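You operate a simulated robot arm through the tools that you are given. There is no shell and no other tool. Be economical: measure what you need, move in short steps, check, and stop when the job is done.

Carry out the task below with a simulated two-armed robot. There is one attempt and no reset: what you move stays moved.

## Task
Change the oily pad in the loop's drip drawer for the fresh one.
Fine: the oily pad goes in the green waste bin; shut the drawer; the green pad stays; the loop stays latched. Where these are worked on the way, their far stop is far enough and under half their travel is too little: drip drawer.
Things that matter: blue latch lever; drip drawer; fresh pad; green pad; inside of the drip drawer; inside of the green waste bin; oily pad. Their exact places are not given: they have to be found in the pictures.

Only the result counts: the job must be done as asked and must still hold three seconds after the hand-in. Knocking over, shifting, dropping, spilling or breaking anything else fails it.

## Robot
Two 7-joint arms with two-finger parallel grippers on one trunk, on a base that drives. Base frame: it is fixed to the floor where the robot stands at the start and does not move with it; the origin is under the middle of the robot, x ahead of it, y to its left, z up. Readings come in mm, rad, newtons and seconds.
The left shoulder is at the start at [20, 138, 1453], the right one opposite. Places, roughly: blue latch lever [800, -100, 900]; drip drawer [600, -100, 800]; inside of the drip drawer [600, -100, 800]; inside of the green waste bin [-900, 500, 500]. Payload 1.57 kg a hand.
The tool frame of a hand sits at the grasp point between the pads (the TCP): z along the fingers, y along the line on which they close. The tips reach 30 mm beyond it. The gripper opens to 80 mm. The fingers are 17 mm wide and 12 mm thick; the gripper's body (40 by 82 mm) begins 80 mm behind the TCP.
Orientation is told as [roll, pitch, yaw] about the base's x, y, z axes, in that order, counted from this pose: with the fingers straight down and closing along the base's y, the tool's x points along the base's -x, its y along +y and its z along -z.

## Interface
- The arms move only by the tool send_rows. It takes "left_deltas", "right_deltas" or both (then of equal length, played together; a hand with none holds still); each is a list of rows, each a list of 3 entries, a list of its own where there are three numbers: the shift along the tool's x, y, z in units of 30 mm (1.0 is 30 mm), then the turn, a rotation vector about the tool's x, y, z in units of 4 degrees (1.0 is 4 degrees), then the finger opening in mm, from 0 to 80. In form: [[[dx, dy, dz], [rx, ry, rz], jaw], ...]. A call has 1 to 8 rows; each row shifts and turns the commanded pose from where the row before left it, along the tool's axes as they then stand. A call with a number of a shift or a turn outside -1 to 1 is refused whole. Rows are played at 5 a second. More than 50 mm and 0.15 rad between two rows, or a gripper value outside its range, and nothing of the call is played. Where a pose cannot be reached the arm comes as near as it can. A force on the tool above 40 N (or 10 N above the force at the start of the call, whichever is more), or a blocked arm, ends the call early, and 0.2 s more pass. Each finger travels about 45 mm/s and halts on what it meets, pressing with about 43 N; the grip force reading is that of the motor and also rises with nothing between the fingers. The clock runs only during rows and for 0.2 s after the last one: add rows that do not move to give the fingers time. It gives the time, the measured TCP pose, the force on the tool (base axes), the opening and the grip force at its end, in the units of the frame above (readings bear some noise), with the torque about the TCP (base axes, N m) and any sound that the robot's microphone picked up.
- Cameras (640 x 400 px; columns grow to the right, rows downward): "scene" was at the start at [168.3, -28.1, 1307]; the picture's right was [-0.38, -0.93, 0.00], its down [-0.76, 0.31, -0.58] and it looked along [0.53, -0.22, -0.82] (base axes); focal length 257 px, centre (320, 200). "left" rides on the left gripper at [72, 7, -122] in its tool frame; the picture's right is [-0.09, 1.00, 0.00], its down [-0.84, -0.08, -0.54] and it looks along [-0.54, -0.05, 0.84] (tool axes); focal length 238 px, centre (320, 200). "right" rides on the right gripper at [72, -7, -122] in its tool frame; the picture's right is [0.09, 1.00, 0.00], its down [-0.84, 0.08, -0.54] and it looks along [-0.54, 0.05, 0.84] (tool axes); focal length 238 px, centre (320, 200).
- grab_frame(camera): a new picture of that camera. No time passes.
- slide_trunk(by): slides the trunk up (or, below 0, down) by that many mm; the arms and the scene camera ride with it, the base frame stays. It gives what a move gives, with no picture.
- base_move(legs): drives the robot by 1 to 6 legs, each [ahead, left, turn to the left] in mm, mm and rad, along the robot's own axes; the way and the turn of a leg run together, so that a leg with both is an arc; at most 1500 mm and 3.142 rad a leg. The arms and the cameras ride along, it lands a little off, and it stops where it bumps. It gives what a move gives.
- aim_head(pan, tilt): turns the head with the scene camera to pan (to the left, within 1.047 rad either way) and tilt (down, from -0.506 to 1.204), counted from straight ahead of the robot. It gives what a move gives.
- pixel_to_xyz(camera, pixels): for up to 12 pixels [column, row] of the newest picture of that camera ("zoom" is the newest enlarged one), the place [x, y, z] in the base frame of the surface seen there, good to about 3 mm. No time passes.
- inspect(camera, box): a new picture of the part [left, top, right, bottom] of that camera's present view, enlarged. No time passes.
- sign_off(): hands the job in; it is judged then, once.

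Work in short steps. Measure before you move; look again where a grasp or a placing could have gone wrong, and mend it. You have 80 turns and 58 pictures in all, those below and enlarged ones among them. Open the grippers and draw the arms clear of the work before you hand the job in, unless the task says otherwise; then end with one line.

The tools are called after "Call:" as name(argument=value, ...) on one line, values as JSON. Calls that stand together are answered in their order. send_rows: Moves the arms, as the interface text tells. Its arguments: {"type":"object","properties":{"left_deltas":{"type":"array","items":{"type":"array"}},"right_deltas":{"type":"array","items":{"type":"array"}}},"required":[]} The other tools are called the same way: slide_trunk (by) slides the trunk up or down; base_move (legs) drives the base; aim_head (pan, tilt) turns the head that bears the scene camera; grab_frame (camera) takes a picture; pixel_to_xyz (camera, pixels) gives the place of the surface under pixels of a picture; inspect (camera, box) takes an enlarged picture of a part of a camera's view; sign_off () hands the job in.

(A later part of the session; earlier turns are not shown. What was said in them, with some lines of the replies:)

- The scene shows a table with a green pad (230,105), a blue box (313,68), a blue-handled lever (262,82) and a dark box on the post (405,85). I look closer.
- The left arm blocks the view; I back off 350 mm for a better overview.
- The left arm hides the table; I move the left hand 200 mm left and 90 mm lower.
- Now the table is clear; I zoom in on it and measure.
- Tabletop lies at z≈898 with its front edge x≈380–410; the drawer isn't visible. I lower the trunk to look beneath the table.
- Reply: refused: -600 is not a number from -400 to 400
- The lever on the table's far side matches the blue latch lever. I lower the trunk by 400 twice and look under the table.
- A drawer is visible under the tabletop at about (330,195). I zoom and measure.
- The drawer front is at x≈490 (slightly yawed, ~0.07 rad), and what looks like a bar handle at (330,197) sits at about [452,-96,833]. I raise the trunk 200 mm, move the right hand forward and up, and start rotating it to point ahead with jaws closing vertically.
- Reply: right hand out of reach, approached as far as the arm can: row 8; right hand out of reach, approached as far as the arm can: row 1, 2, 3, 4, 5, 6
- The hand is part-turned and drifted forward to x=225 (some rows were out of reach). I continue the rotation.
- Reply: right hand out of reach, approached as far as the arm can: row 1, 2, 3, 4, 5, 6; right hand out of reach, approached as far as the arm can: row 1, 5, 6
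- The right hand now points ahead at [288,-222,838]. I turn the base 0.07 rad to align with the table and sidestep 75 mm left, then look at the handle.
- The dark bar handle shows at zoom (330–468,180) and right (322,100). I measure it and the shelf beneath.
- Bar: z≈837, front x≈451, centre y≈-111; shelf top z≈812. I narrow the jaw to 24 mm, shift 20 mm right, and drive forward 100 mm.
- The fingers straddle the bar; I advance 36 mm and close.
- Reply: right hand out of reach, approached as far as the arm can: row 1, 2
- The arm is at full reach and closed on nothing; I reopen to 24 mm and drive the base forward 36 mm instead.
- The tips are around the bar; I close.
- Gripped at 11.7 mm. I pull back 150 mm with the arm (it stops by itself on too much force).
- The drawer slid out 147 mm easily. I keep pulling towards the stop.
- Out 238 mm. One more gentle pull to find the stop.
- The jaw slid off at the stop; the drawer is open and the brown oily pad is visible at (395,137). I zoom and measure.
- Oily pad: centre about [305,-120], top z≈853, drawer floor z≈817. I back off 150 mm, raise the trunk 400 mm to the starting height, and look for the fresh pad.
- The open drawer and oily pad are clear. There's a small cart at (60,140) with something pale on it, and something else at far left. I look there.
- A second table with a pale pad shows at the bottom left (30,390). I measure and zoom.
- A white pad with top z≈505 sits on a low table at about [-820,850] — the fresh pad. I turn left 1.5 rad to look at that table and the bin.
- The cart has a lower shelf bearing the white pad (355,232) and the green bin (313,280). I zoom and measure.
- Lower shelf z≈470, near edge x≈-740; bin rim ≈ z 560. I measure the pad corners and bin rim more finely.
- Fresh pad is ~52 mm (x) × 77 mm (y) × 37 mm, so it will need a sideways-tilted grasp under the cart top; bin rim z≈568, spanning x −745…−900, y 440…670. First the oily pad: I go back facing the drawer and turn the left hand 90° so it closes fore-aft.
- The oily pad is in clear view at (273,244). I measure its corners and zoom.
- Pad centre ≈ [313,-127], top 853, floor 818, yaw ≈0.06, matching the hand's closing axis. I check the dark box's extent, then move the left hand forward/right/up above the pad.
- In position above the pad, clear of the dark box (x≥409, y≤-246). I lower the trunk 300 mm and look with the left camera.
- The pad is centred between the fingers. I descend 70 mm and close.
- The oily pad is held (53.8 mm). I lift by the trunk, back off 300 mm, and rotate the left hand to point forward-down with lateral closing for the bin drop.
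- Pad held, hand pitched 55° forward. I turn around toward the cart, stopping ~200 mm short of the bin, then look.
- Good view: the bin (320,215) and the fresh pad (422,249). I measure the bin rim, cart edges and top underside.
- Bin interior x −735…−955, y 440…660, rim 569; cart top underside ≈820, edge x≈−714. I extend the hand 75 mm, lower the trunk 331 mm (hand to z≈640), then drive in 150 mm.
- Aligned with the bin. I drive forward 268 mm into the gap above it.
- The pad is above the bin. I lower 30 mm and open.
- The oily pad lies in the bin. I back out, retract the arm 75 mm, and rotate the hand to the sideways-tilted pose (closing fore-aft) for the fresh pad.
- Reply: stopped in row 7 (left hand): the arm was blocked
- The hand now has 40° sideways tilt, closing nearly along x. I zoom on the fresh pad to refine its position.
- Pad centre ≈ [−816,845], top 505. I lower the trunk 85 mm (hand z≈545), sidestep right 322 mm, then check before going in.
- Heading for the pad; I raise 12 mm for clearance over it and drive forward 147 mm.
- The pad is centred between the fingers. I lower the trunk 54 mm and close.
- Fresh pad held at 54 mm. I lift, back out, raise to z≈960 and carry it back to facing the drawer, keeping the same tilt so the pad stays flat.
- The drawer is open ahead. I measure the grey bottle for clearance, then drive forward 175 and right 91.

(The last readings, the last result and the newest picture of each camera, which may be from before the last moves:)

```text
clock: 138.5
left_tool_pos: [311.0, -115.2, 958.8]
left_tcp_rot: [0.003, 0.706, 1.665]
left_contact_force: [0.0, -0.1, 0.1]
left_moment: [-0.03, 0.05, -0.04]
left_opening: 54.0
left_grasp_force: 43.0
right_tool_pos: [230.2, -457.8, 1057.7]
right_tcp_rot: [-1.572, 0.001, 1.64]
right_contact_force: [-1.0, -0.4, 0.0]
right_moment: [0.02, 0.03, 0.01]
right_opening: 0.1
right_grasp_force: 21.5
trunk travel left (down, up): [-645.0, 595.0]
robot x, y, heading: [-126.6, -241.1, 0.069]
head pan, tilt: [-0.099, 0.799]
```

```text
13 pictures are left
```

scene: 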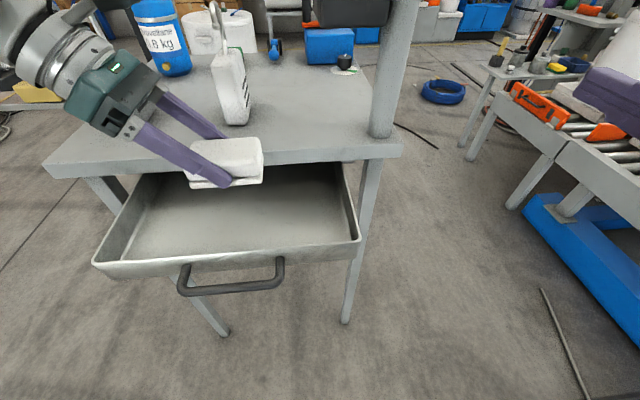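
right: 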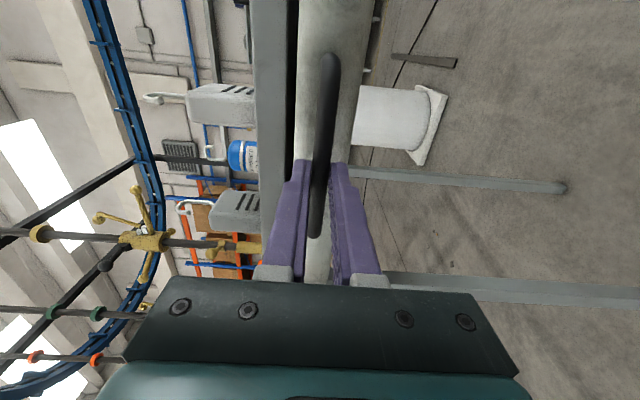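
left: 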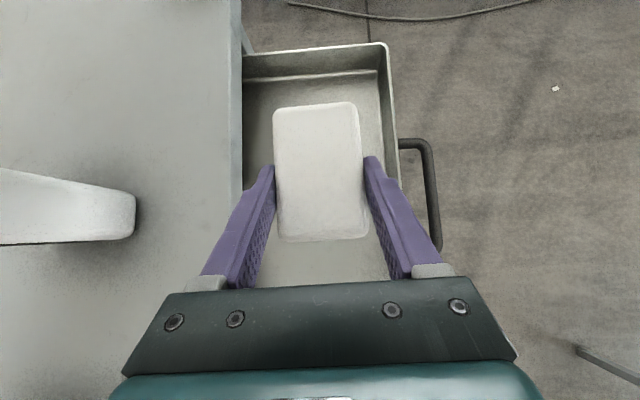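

The pad is above the drawer, short of the table edge. I lower 107 mm and release.

Call:
slide_trunk(by=-100)

Call:
slide_trunk(by=-7)

Call:
send_rows(left_deltas=[[[0, 0, 0], [0, 0, 0], 70], [[0, 0, 0], [0, 0, 0], 70], [[0, 0, 0], [0, 0, 0], 70], [[0, 0, 0], [0, 0, 0], 70]])

Call:
grab_frame(camera="left")

```text
clock: 139.8
left_tool_pos: [310.5, -116.0, 857.8]
left_tcp_rot: [0.002, 0.706, 1.666]
left_contact_force: [-0.1, 0.3, -0.1]
left_moment: [-0.01, 0.02, 0.0]
left_opening: 53.8
left_grasp_force: 43.2
right_tool_pos: [230.2, -457.5, 954.9]
right_tcp_rot: [-1.57, 0.0, 1.64]
right_contact_force: [-0.6, 0.3, 0.2]
right_moment: [0.0, -0.04, 0.01]
right_opening: 0.1
right_grasp_force: 21.0
trunk travel left (down, up): [-545.0, 695.0]
robot x, y, heading: [-125.0, -238.0, 0.071]
head pan, tilt: [-0.099, 0.799]
```

```text
clock: 140.4
left_tool_pos: [311.0, -116.7, 851.3]
left_tcp_rot: [0.003, 0.705, 1.663]
left_contact_force: [0.1, 0.1, 0.1]
left_moment: [-0.06, -0.04, -0.02]
left_opening: 54.0
left_grasp_force: 43.2
right_tool_pos: [230.2, -457.1, 949.0]
right_tcp_rot: [-1.568, 0.0, 1.64]
right_contact_force: [0.0, 0.0, 0.8]
right_moment: [0.0, 0.0, -0.02]
right_opening: 0.0
right_grasp_force: 21.4
trunk travel left (down, up): [-538.0, 702.0]
robot x, y, heading: [-128.5, -242.0, 0.069]
head pan, tilt: [-0.099, 0.799]
```

```text
clock: 141.4
left_tool_pos: [310.5, -115.8, 849.5]
left_tcp_rot: [0.004, 0.706, 1.667]
left_contact_force: [-0.4, -0.3, 0.2]
left_moment: [0.03, -0.01, 0.01]
left_opening: 70.2
left_grasp_force: 0.2
right_tool_pos: [230.4, -457.4, 948.4]
right_tcp_rot: [-1.57, -0.002, 1.641]
right_contact_force: [0.2, 0.3, 0.6]
right_moment: [-0.02, 0.03, -0.03]
right_opening: 0.0
right_grasp_force: 21.7
trunk travel left (down, up): [-538.0, 702.0]
robot x, y, heading: [-126.4, -241.5, 0.068]
head pan, tilt: [-0.099, 0.799]
```

```text
12 pictures are left
```

left: 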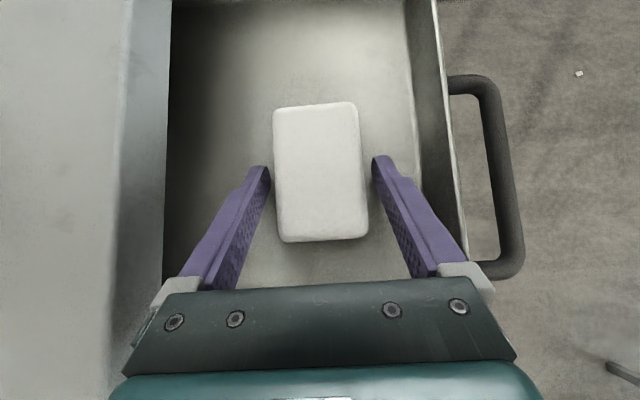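

The fresh pad lies flat in the drawer and is released. I lift clear, back away, shift left, extend the right hand forward and bring it to handle height.

Call:
slide_trunk(by=120)

Call:
base_move(legs=[[-430, 0, 0], [0, 325, 0]])

Call:
send_rows(right_deltas=[[[0, 0, 1], [0, 0, 0], 24], [[0, 0, 1], [0, 0, 0], 24], [[0, 0, 1], [0, 0, 0], 24], [[0, 0, 1], [0, 0, 0], 24], [[0, 0, 1], [0, 0, 0], 24], [[0, 0, 1], [0, 0, 0], 24], [[0, 0, 1], [0, 0, 0], 24], [[0, 0, 1], [0, 0, 0], 24]])

Call:
slide_trunk(by=-230)

Call:
aim_head(pan=-0.15, tilt=0.45)

Call:
grab_frame(camera="scene")

```text
clock: 142.9
left_tool_pos: [311.1, -116.0, 970.7]
left_tcp_rot: [0.003, 0.704, 1.668]
left_contact_force: [0.1, -0.4, 0.0]
left_moment: [-0.01, 0.0, -0.05]
left_opening: 70.0
left_grasp_force: 0.1
right_tool_pos: [229.1, -458.0, 1068.7]
right_tcp_rot: [-1.568, -0.001, 1.64]
right_contact_force: [-0.5, 1.3, 0.1]
right_moment: [0.0, -0.02, 0.06]
right_opening: 0.1
right_grasp_force: 21.2
trunk travel left (down, up): [-658.0, 582.0]
robot x, y, heading: [-123.7, -238.6, 0.069]
head pan, tilt: [-0.099, 0.799]
```

```text
clock: 147.3
left_tool_pos: [-140.6, 178.8, 971.2]
left_tcp_rot: [0.005, 0.705, 1.665]
left_contact_force: [0.4, -0.1, 0.2]
left_moment: [0.04, -0.01, -0.02]
left_opening: 70.0
left_grasp_force: 0.0
right_tool_pos: [-221.2, -161.4, 1069.1]
right_tcp_rot: [-1.569, -0.001, 1.642]
right_contact_force: [1.0, 0.3, 0.0]
right_moment: [-0.01, 0.0, 0.01]
right_opening: 0.0
right_grasp_force: 21.8
trunk travel left (down, up): [-658.0, 582.0]
robot x, y, heading: [-576.3, 55.2, 0.075]
head pan, tilt: [-0.099, 0.799]
```

```text
clock: 149.1
left_tool_pos: [-140.2, 179.2, 970.7]
left_tcp_rot: [0.002, 0.705, 1.665]
left_contact_force: [0.7, -0.2, -0.2]
left_moment: [-0.03, -0.01, 0.01]
left_opening: 69.9
left_grasp_force: 0.1
right_tool_pos: [18.8, -144.8, 1070.6]
right_tcp_rot: [-1.571, 0.0, 1.642]
right_contact_force: [0.4, 0.7, 0.4]
right_moment: [0.03, -0.01, 0.02]
right_opening: 24.1
right_grasp_force: 0.0
trunk travel left (down, up): [-658.0, 582.0]
robot x, y, heading: [-576.1, 55.5, 0.071]
head pan, tilt: [-0.099, 0.799]
```

```text
clock: 151.5
left_tool_pos: [-140.6, 180.5, 740.5]
left_tcp_rot: [0.005, 0.704, 1.664]
left_contact_force: [0.1, 0.0, -0.2]
left_moment: [0.02, -0.03, -0.01]
left_opening: 70.3
left_grasp_force: 0.0
right_tool_pos: [18.0, -145.0, 839.6]
right_tcp_rot: [-1.573, 0.001, 1.641]
right_contact_force: [0.4, -0.4, -0.5]
right_moment: [0.01, -0.05, 0.0]
right_opening: 24.0
right_grasp_force: 0.0
trunk travel left (down, up): [-428.0, 812.0]
robot x, y, heading: [-577.0, 53.8, 0.066]
head pan, tilt: [-0.099, 0.799]
```

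```text
clock: 152.3
left_tool_pos: [-140.6, 180.1, 740.6]
left_tcp_rot: [0.005, 0.706, 1.664]
left_contact_force: [-0.2, 0.7, 0.4]
left_moment: [-0.02, -0.01, 0.0]
left_opening: 69.8
left_grasp_force: 0.1
right_tool_pos: [17.3, -145.4, 838.3]
right_tcp_rot: [-1.567, -0.001, 1.64]
right_contact_force: [0.2, -0.3, 0.4]
right_moment: [0.01, -0.02, -0.01]
right_opening: 23.9
right_grasp_force: 0.0
trunk travel left (down, up): [-428.0, 812.0]
robot x, y, heading: [-577.0, 52.7, 0.071]
head pan, tilt: [-0.15, 0.45]
```

```text
11 pictures are left
```

scene: 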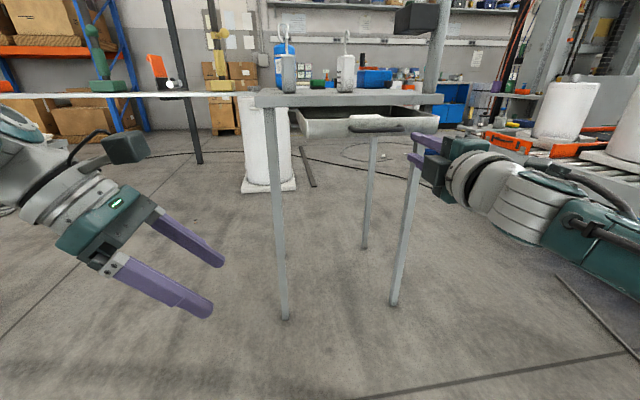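

The right hand (jaw 24 mm) is aligned with the bar height. I drive 150 mm forward and check with the right camera.

Call:
base_move(legs=[[130, 0, 0]])

Call:
grab_frame(camera="right")

Call:
pixel_to_xyz(camera="right", pixels=[[320, 60], [320, 90], [320, 120], [318, 180]])

```text
clock: 153.6
left_tool_pos: [-10.0, 189.7, 740.4]
left_tcp_rot: [0.004, 0.705, 1.663]
left_contact_force: [-0.2, -0.8, 0.3]
left_moment: [0.0, 0.02, -0.01]
left_opening: 69.9
left_grasp_force: 0.0
right_tool_pos: [149.1, -137.3, 839.8]
right_tcp_rot: [-1.57, 0.001, 1.641]
right_contact_force: [0.7, -0.3, 0.8]
right_moment: [-0.01, 0.08, 0.02]
right_opening: 24.0
right_grasp_force: 0.2
trunk travel left (down, up): [-428.0, 812.0]
robot x, y, heading: [-445.4, 63.3, 0.069]
head pan, tilt: [-0.15, 0.45]
```

```text
10 pictures are left
```

right: 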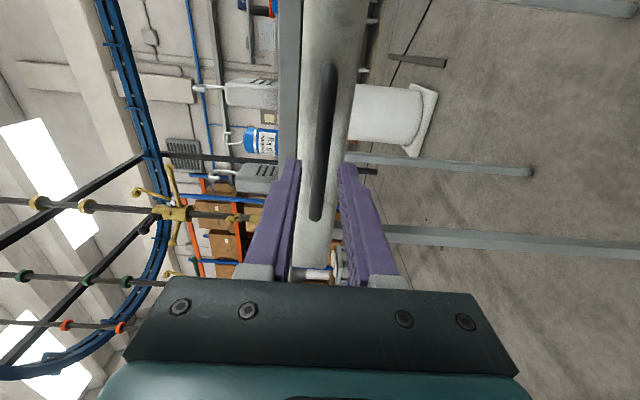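

```text
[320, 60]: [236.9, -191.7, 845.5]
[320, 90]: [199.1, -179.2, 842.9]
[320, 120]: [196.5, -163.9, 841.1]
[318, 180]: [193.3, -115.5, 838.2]
```

Bar at x≈194, z≈839, straddled. I drive 32 mm and close on it.

Call:
base_move(legs=[[32, 0, 0]])

Call:
send_rows(right_deltas=[[[0, 0, 0], [0, 0, 0], 0], [[0, 0, 0], [0, 0, 0], 0], [[0, 0, 0], [0, 0, 0], 0]])

```text
clock: 154.4
left_tool_pos: [22.5, 190.2, 739.8]
left_tcp_rot: [0.003, 0.705, 1.665]
left_contact_force: [0.1, 0.1, 0.8]
left_moment: [0.0, 0.02, 0.03]
left_opening: 69.9
left_grasp_force: 0.0
right_tool_pos: [180.1, -135.6, 839.9]
right_tcp_rot: [-1.568, -0.001, 1.641]
right_contact_force: [0.7, 0.3, -0.2]
right_moment: [0.01, -0.01, 0.03]
right_opening: 24.1
right_grasp_force: 0.1
trunk travel left (down, up): [-428.0, 812.0]
robot x, y, heading: [-415.2, 66.9, 0.072]
head pan, tilt: [-0.15, 0.45]
```

```text
clock: 155.2
left_tool_pos: [21.3, 189.6, 740.4]
left_tcp_rot: [0.004, 0.705, 1.664]
left_contact_force: [0.0, -0.3, 0.4]
left_moment: [0.0, 0.05, 0.0]
left_opening: 70.1
left_grasp_force: 0.1
right_tool_pos: [178.4, -135.8, 838.1]
right_tcp_rot: [-1.566, 0.0, 1.641]
right_contact_force: [-0.3, -0.5, -3.2]
right_moment: [-0.04, 0.07, 0.18]
right_opening: 11.5
right_grasp_force: 29.6
trunk travel left (down, up): [-428.0, 812.0]
robot x, y, heading: [-411.4, 66.9, 0.066]
head pan, tilt: [-0.15, 0.45]
```

Gripped (11.5 mm). I push the drawer in by driving 235 mm forward in two legs.

Call:
base_move(legs=[[120, 0, 0], [115, 0, 0]])

Call:
grab_frame(camera="right")

```text
clock: 157.3
left_tool_pos: [256.1, 207.4, 740.3]
left_tcp_rot: [0.006, 0.703, 1.664]
left_contact_force: [0.3, -0.3, -1.0]
left_moment: [0.0, 0.04, -0.03]
left_opening: 70.0
left_grasp_force: 0.0
right_tool_pos: [413.4, -118.7, 837.9]
right_tcp_rot: [-1.57, 0.0, 1.64]
right_contact_force: [-1.0, 5.5, -3.9]
right_moment: [-0.07, 0.07, 0.61]
right_opening: 12.0
right_grasp_force: 29.1
trunk travel left (down, up): [-428.0, 812.0]
robot x, y, heading: [-175.5, 84.6, 0.064]
head pan, tilt: [-0.15, 0.45]
```

```text
9 pictures are left
```

right: 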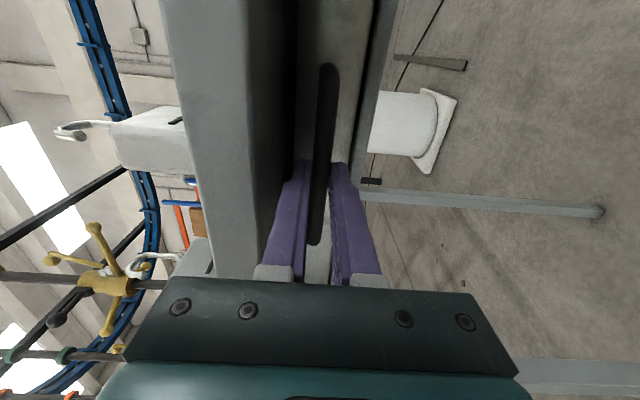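

The drawer follows. I push the last ~25 mm with the arm in small steps, until it meets the stop.

Call:
send_rows(right_deltas=[[[0, 0, 0.3], [0, 0, 0], 0], [[0, 0, 0.3], [0, 0, 0], 0], [[0, 0, 0.2], [0, 0, 0], 0], [[0, 0, 0.15], [0, 0, 0], 0], [[0, 0, 0.1], [0, 0, 0], 0], [[0, 0, 0], [0, 0, 0], 0]])

```text
clock: 158.7
left_tool_pos: [252.1, 205.1, 738.0]
left_tcp_rot: [0.01, 0.704, 1.668]
left_contact_force: [-0.7, 0.6, -0.2]
left_moment: [0.04, -0.02, -0.02]
left_opening: 70.1
left_grasp_force: 0.0
right_tool_pos: [442.0, -117.5, 837.5]
right_tcp_rot: [-1.57, 0.0, 1.64]
right_contact_force: [-22.3, 1.0, 12.0]
right_moment: [0.02, -0.24, 0.0]
right_opening: 11.7
right_grasp_force: 28.9
trunk travel left (down, up): [-428.0, 812.0]
robot x, y, heading: [-179.3, 80.0, 0.066]
head pan, tilt: [-0.15, 0.45]
```

A 22 N resistance at x=442: the drawer is at its stop. I open, draw back and verify.

Call:
send_rows(right_deltas=[[[0, 0, 0], [0, 0, 0], 24], [[0, 0, 0], [0, 0, 0], 24], [[0, 0, 0], [0, 0, 0], 24]])

Call:
base_move(legs=[[-140, 0, 0]])

Call:
grab_frame(camera="right")

Call:
pixel_to_xyz(camera="right", pixels=[[325, 60], [324, 90], [321, 130], [318, 148], [312, 180], [310, 100], [335, 60]])

```text
clock: 159.5
left_tool_pos: [256.5, 206.5, 740.9]
left_tcp_rot: [0.006, 0.706, 1.665]
left_contact_force: [0.2, 0.1, 0.3]
left_moment: [0.04, -0.02, 0.0]
left_opening: 70.0
left_grasp_force: 0.0
right_tool_pos: [445.3, -116.2, 838.7]
right_tcp_rot: [-1.568, 0.0, 1.64]
right_contact_force: [-0.2, -0.3, -0.5]
right_moment: [-0.01, 0.01, 0.05]
right_opening: 24.0
right_grasp_force: 0.0
trunk travel left (down, up): [-428.0, 812.0]
robot x, y, heading: [-177.3, 81.8, 0.067]
head pan, tilt: [-0.15, 0.45]
```

```text
clock: 160.8
left_tool_pos: [117.7, 196.0, 740.7]
left_tcp_rot: [0.005, 0.706, 1.665]
left_contact_force: [0.2, -0.1, 0.1]
left_moment: [0.0, 0.01, 0.02]
left_opening: 70.1
left_grasp_force: 0.1
right_tool_pos: [305.4, -125.8, 839.4]
right_tcp_rot: [-1.569, 0.001, 1.642]
right_contact_force: [0.2, 0.7, -0.3]
right_moment: [-0.02, 0.01, -0.02]
right_opening: 24.1
right_grasp_force: 0.0
trunk travel left (down, up): [-428.0, 812.0]
robot x, y, heading: [-317.6, 73.2, 0.067]
head pan, tilt: [-0.15, 0.45]
```

```text
8 pictures are left
```

right: 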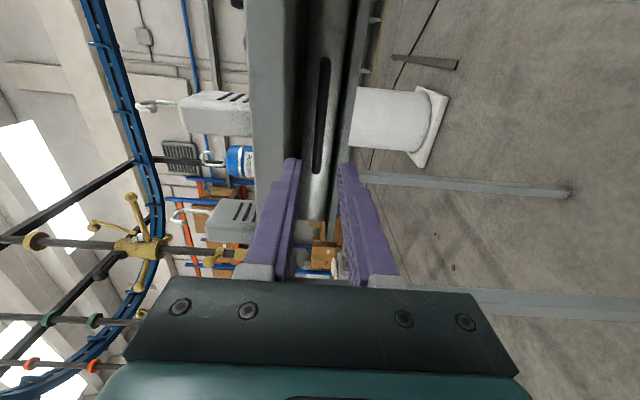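

```text
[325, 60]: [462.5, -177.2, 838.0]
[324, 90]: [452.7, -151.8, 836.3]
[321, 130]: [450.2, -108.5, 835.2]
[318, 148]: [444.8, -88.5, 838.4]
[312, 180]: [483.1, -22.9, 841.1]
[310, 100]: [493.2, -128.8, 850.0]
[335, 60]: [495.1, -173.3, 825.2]
```

The bar is back at x≈451 as at the start: the drawer is shut. I back off, raise the trunk and do a final scene check.

Call:
base_move(legs=[[-200, 0, 0]])

Call:
slide_trunk(by=300)

Call:
aim_head(pan=-0.1, tilt=0.6)

Call:
inspect(camera="scene", box=[220, 60, 500, 235])

```text
clock: 162.4
left_tool_pos: [-80.6, 183.7, 740.7]
left_tcp_rot: [0.005, 0.706, 1.662]
left_contact_force: [0.7, -1.4, 0.3]
left_moment: [0.01, -0.02, 0.02]
left_opening: 70.4
left_grasp_force: 0.1
right_tool_pos: [107.0, -140.7, 839.3]
right_tcp_rot: [-1.572, 0.001, 1.64]
right_contact_force: [0.1, -1.1, -1.2]
right_moment: [0.0, 0.0, 0.0]
right_opening: 23.9
right_grasp_force: 0.1
trunk travel left (down, up): [-428.0, 812.0]
robot x, y, heading: [-515.8, 58.4, 0.063]
head pan, tilt: [-0.15, 0.45]
```

```text
clock: 165.4
left_tool_pos: [-81.7, 182.6, 1041.0]
left_tcp_rot: [0.002, 0.705, 1.663]
left_contact_force: [0.0, -0.2, -0.1]
left_moment: [-0.02, -0.02, -0.02]
left_opening: 70.4
left_grasp_force: 0.0
right_tool_pos: [108.1, -139.6, 1139.9]
right_tcp_rot: [-1.569, 0.0, 1.637]
right_contact_force: [-0.2, 0.3, 0.4]
right_moment: [0.03, 0.0, 0.03]
right_opening: 23.9
right_grasp_force: 0.0
trunk travel left (down, up): [-728.0, 512.0]
robot x, y, heading: [-516.3, 57.6, 0.066]
head pan, tilt: [-0.15, 0.45]
```

```text
clock: 166.1
left_tool_pos: [-81.8, 182.5, 1040.2]
left_tcp_rot: [0.003, 0.705, 1.664]
left_contact_force: [-0.3, 0.0, 0.6]
left_moment: [0.0, 0.02, 0.02]
left_opening: 70.0
left_grasp_force: 0.1
right_tool_pos: [107.6, -140.3, 1139.7]
right_tcp_rot: [-1.571, 0.0, 1.639]
right_contact_force: [-0.4, -0.5, -0.2]
right_moment: [0.03, -0.05, 0.0]
right_opening: 24.0
right_grasp_force: 0.1
trunk travel left (down, up): [-728.0, 512.0]
robot x, y, heading: [-517.8, 60.8, 0.066]
head pan, tilt: [-0.099, 0.6]
```

```text
2.29 times, centred on (360, 148) of scene
```

zoom: 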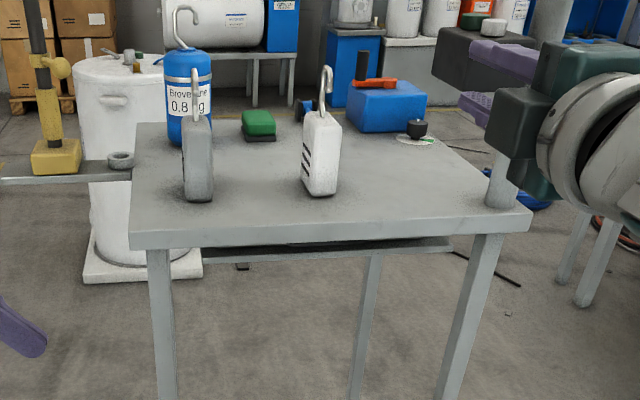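

Everything on the table stands as at the start, the drawer is shut, and the arms are clear and open; I hand in.

Call:
sign_off()

```text
The job is handed in.
```

The oily pad is in the green waste bin, the fresh pad is in the drip drawer, and the drawer is shut. I did not touch the green pad or the blue latch lever.
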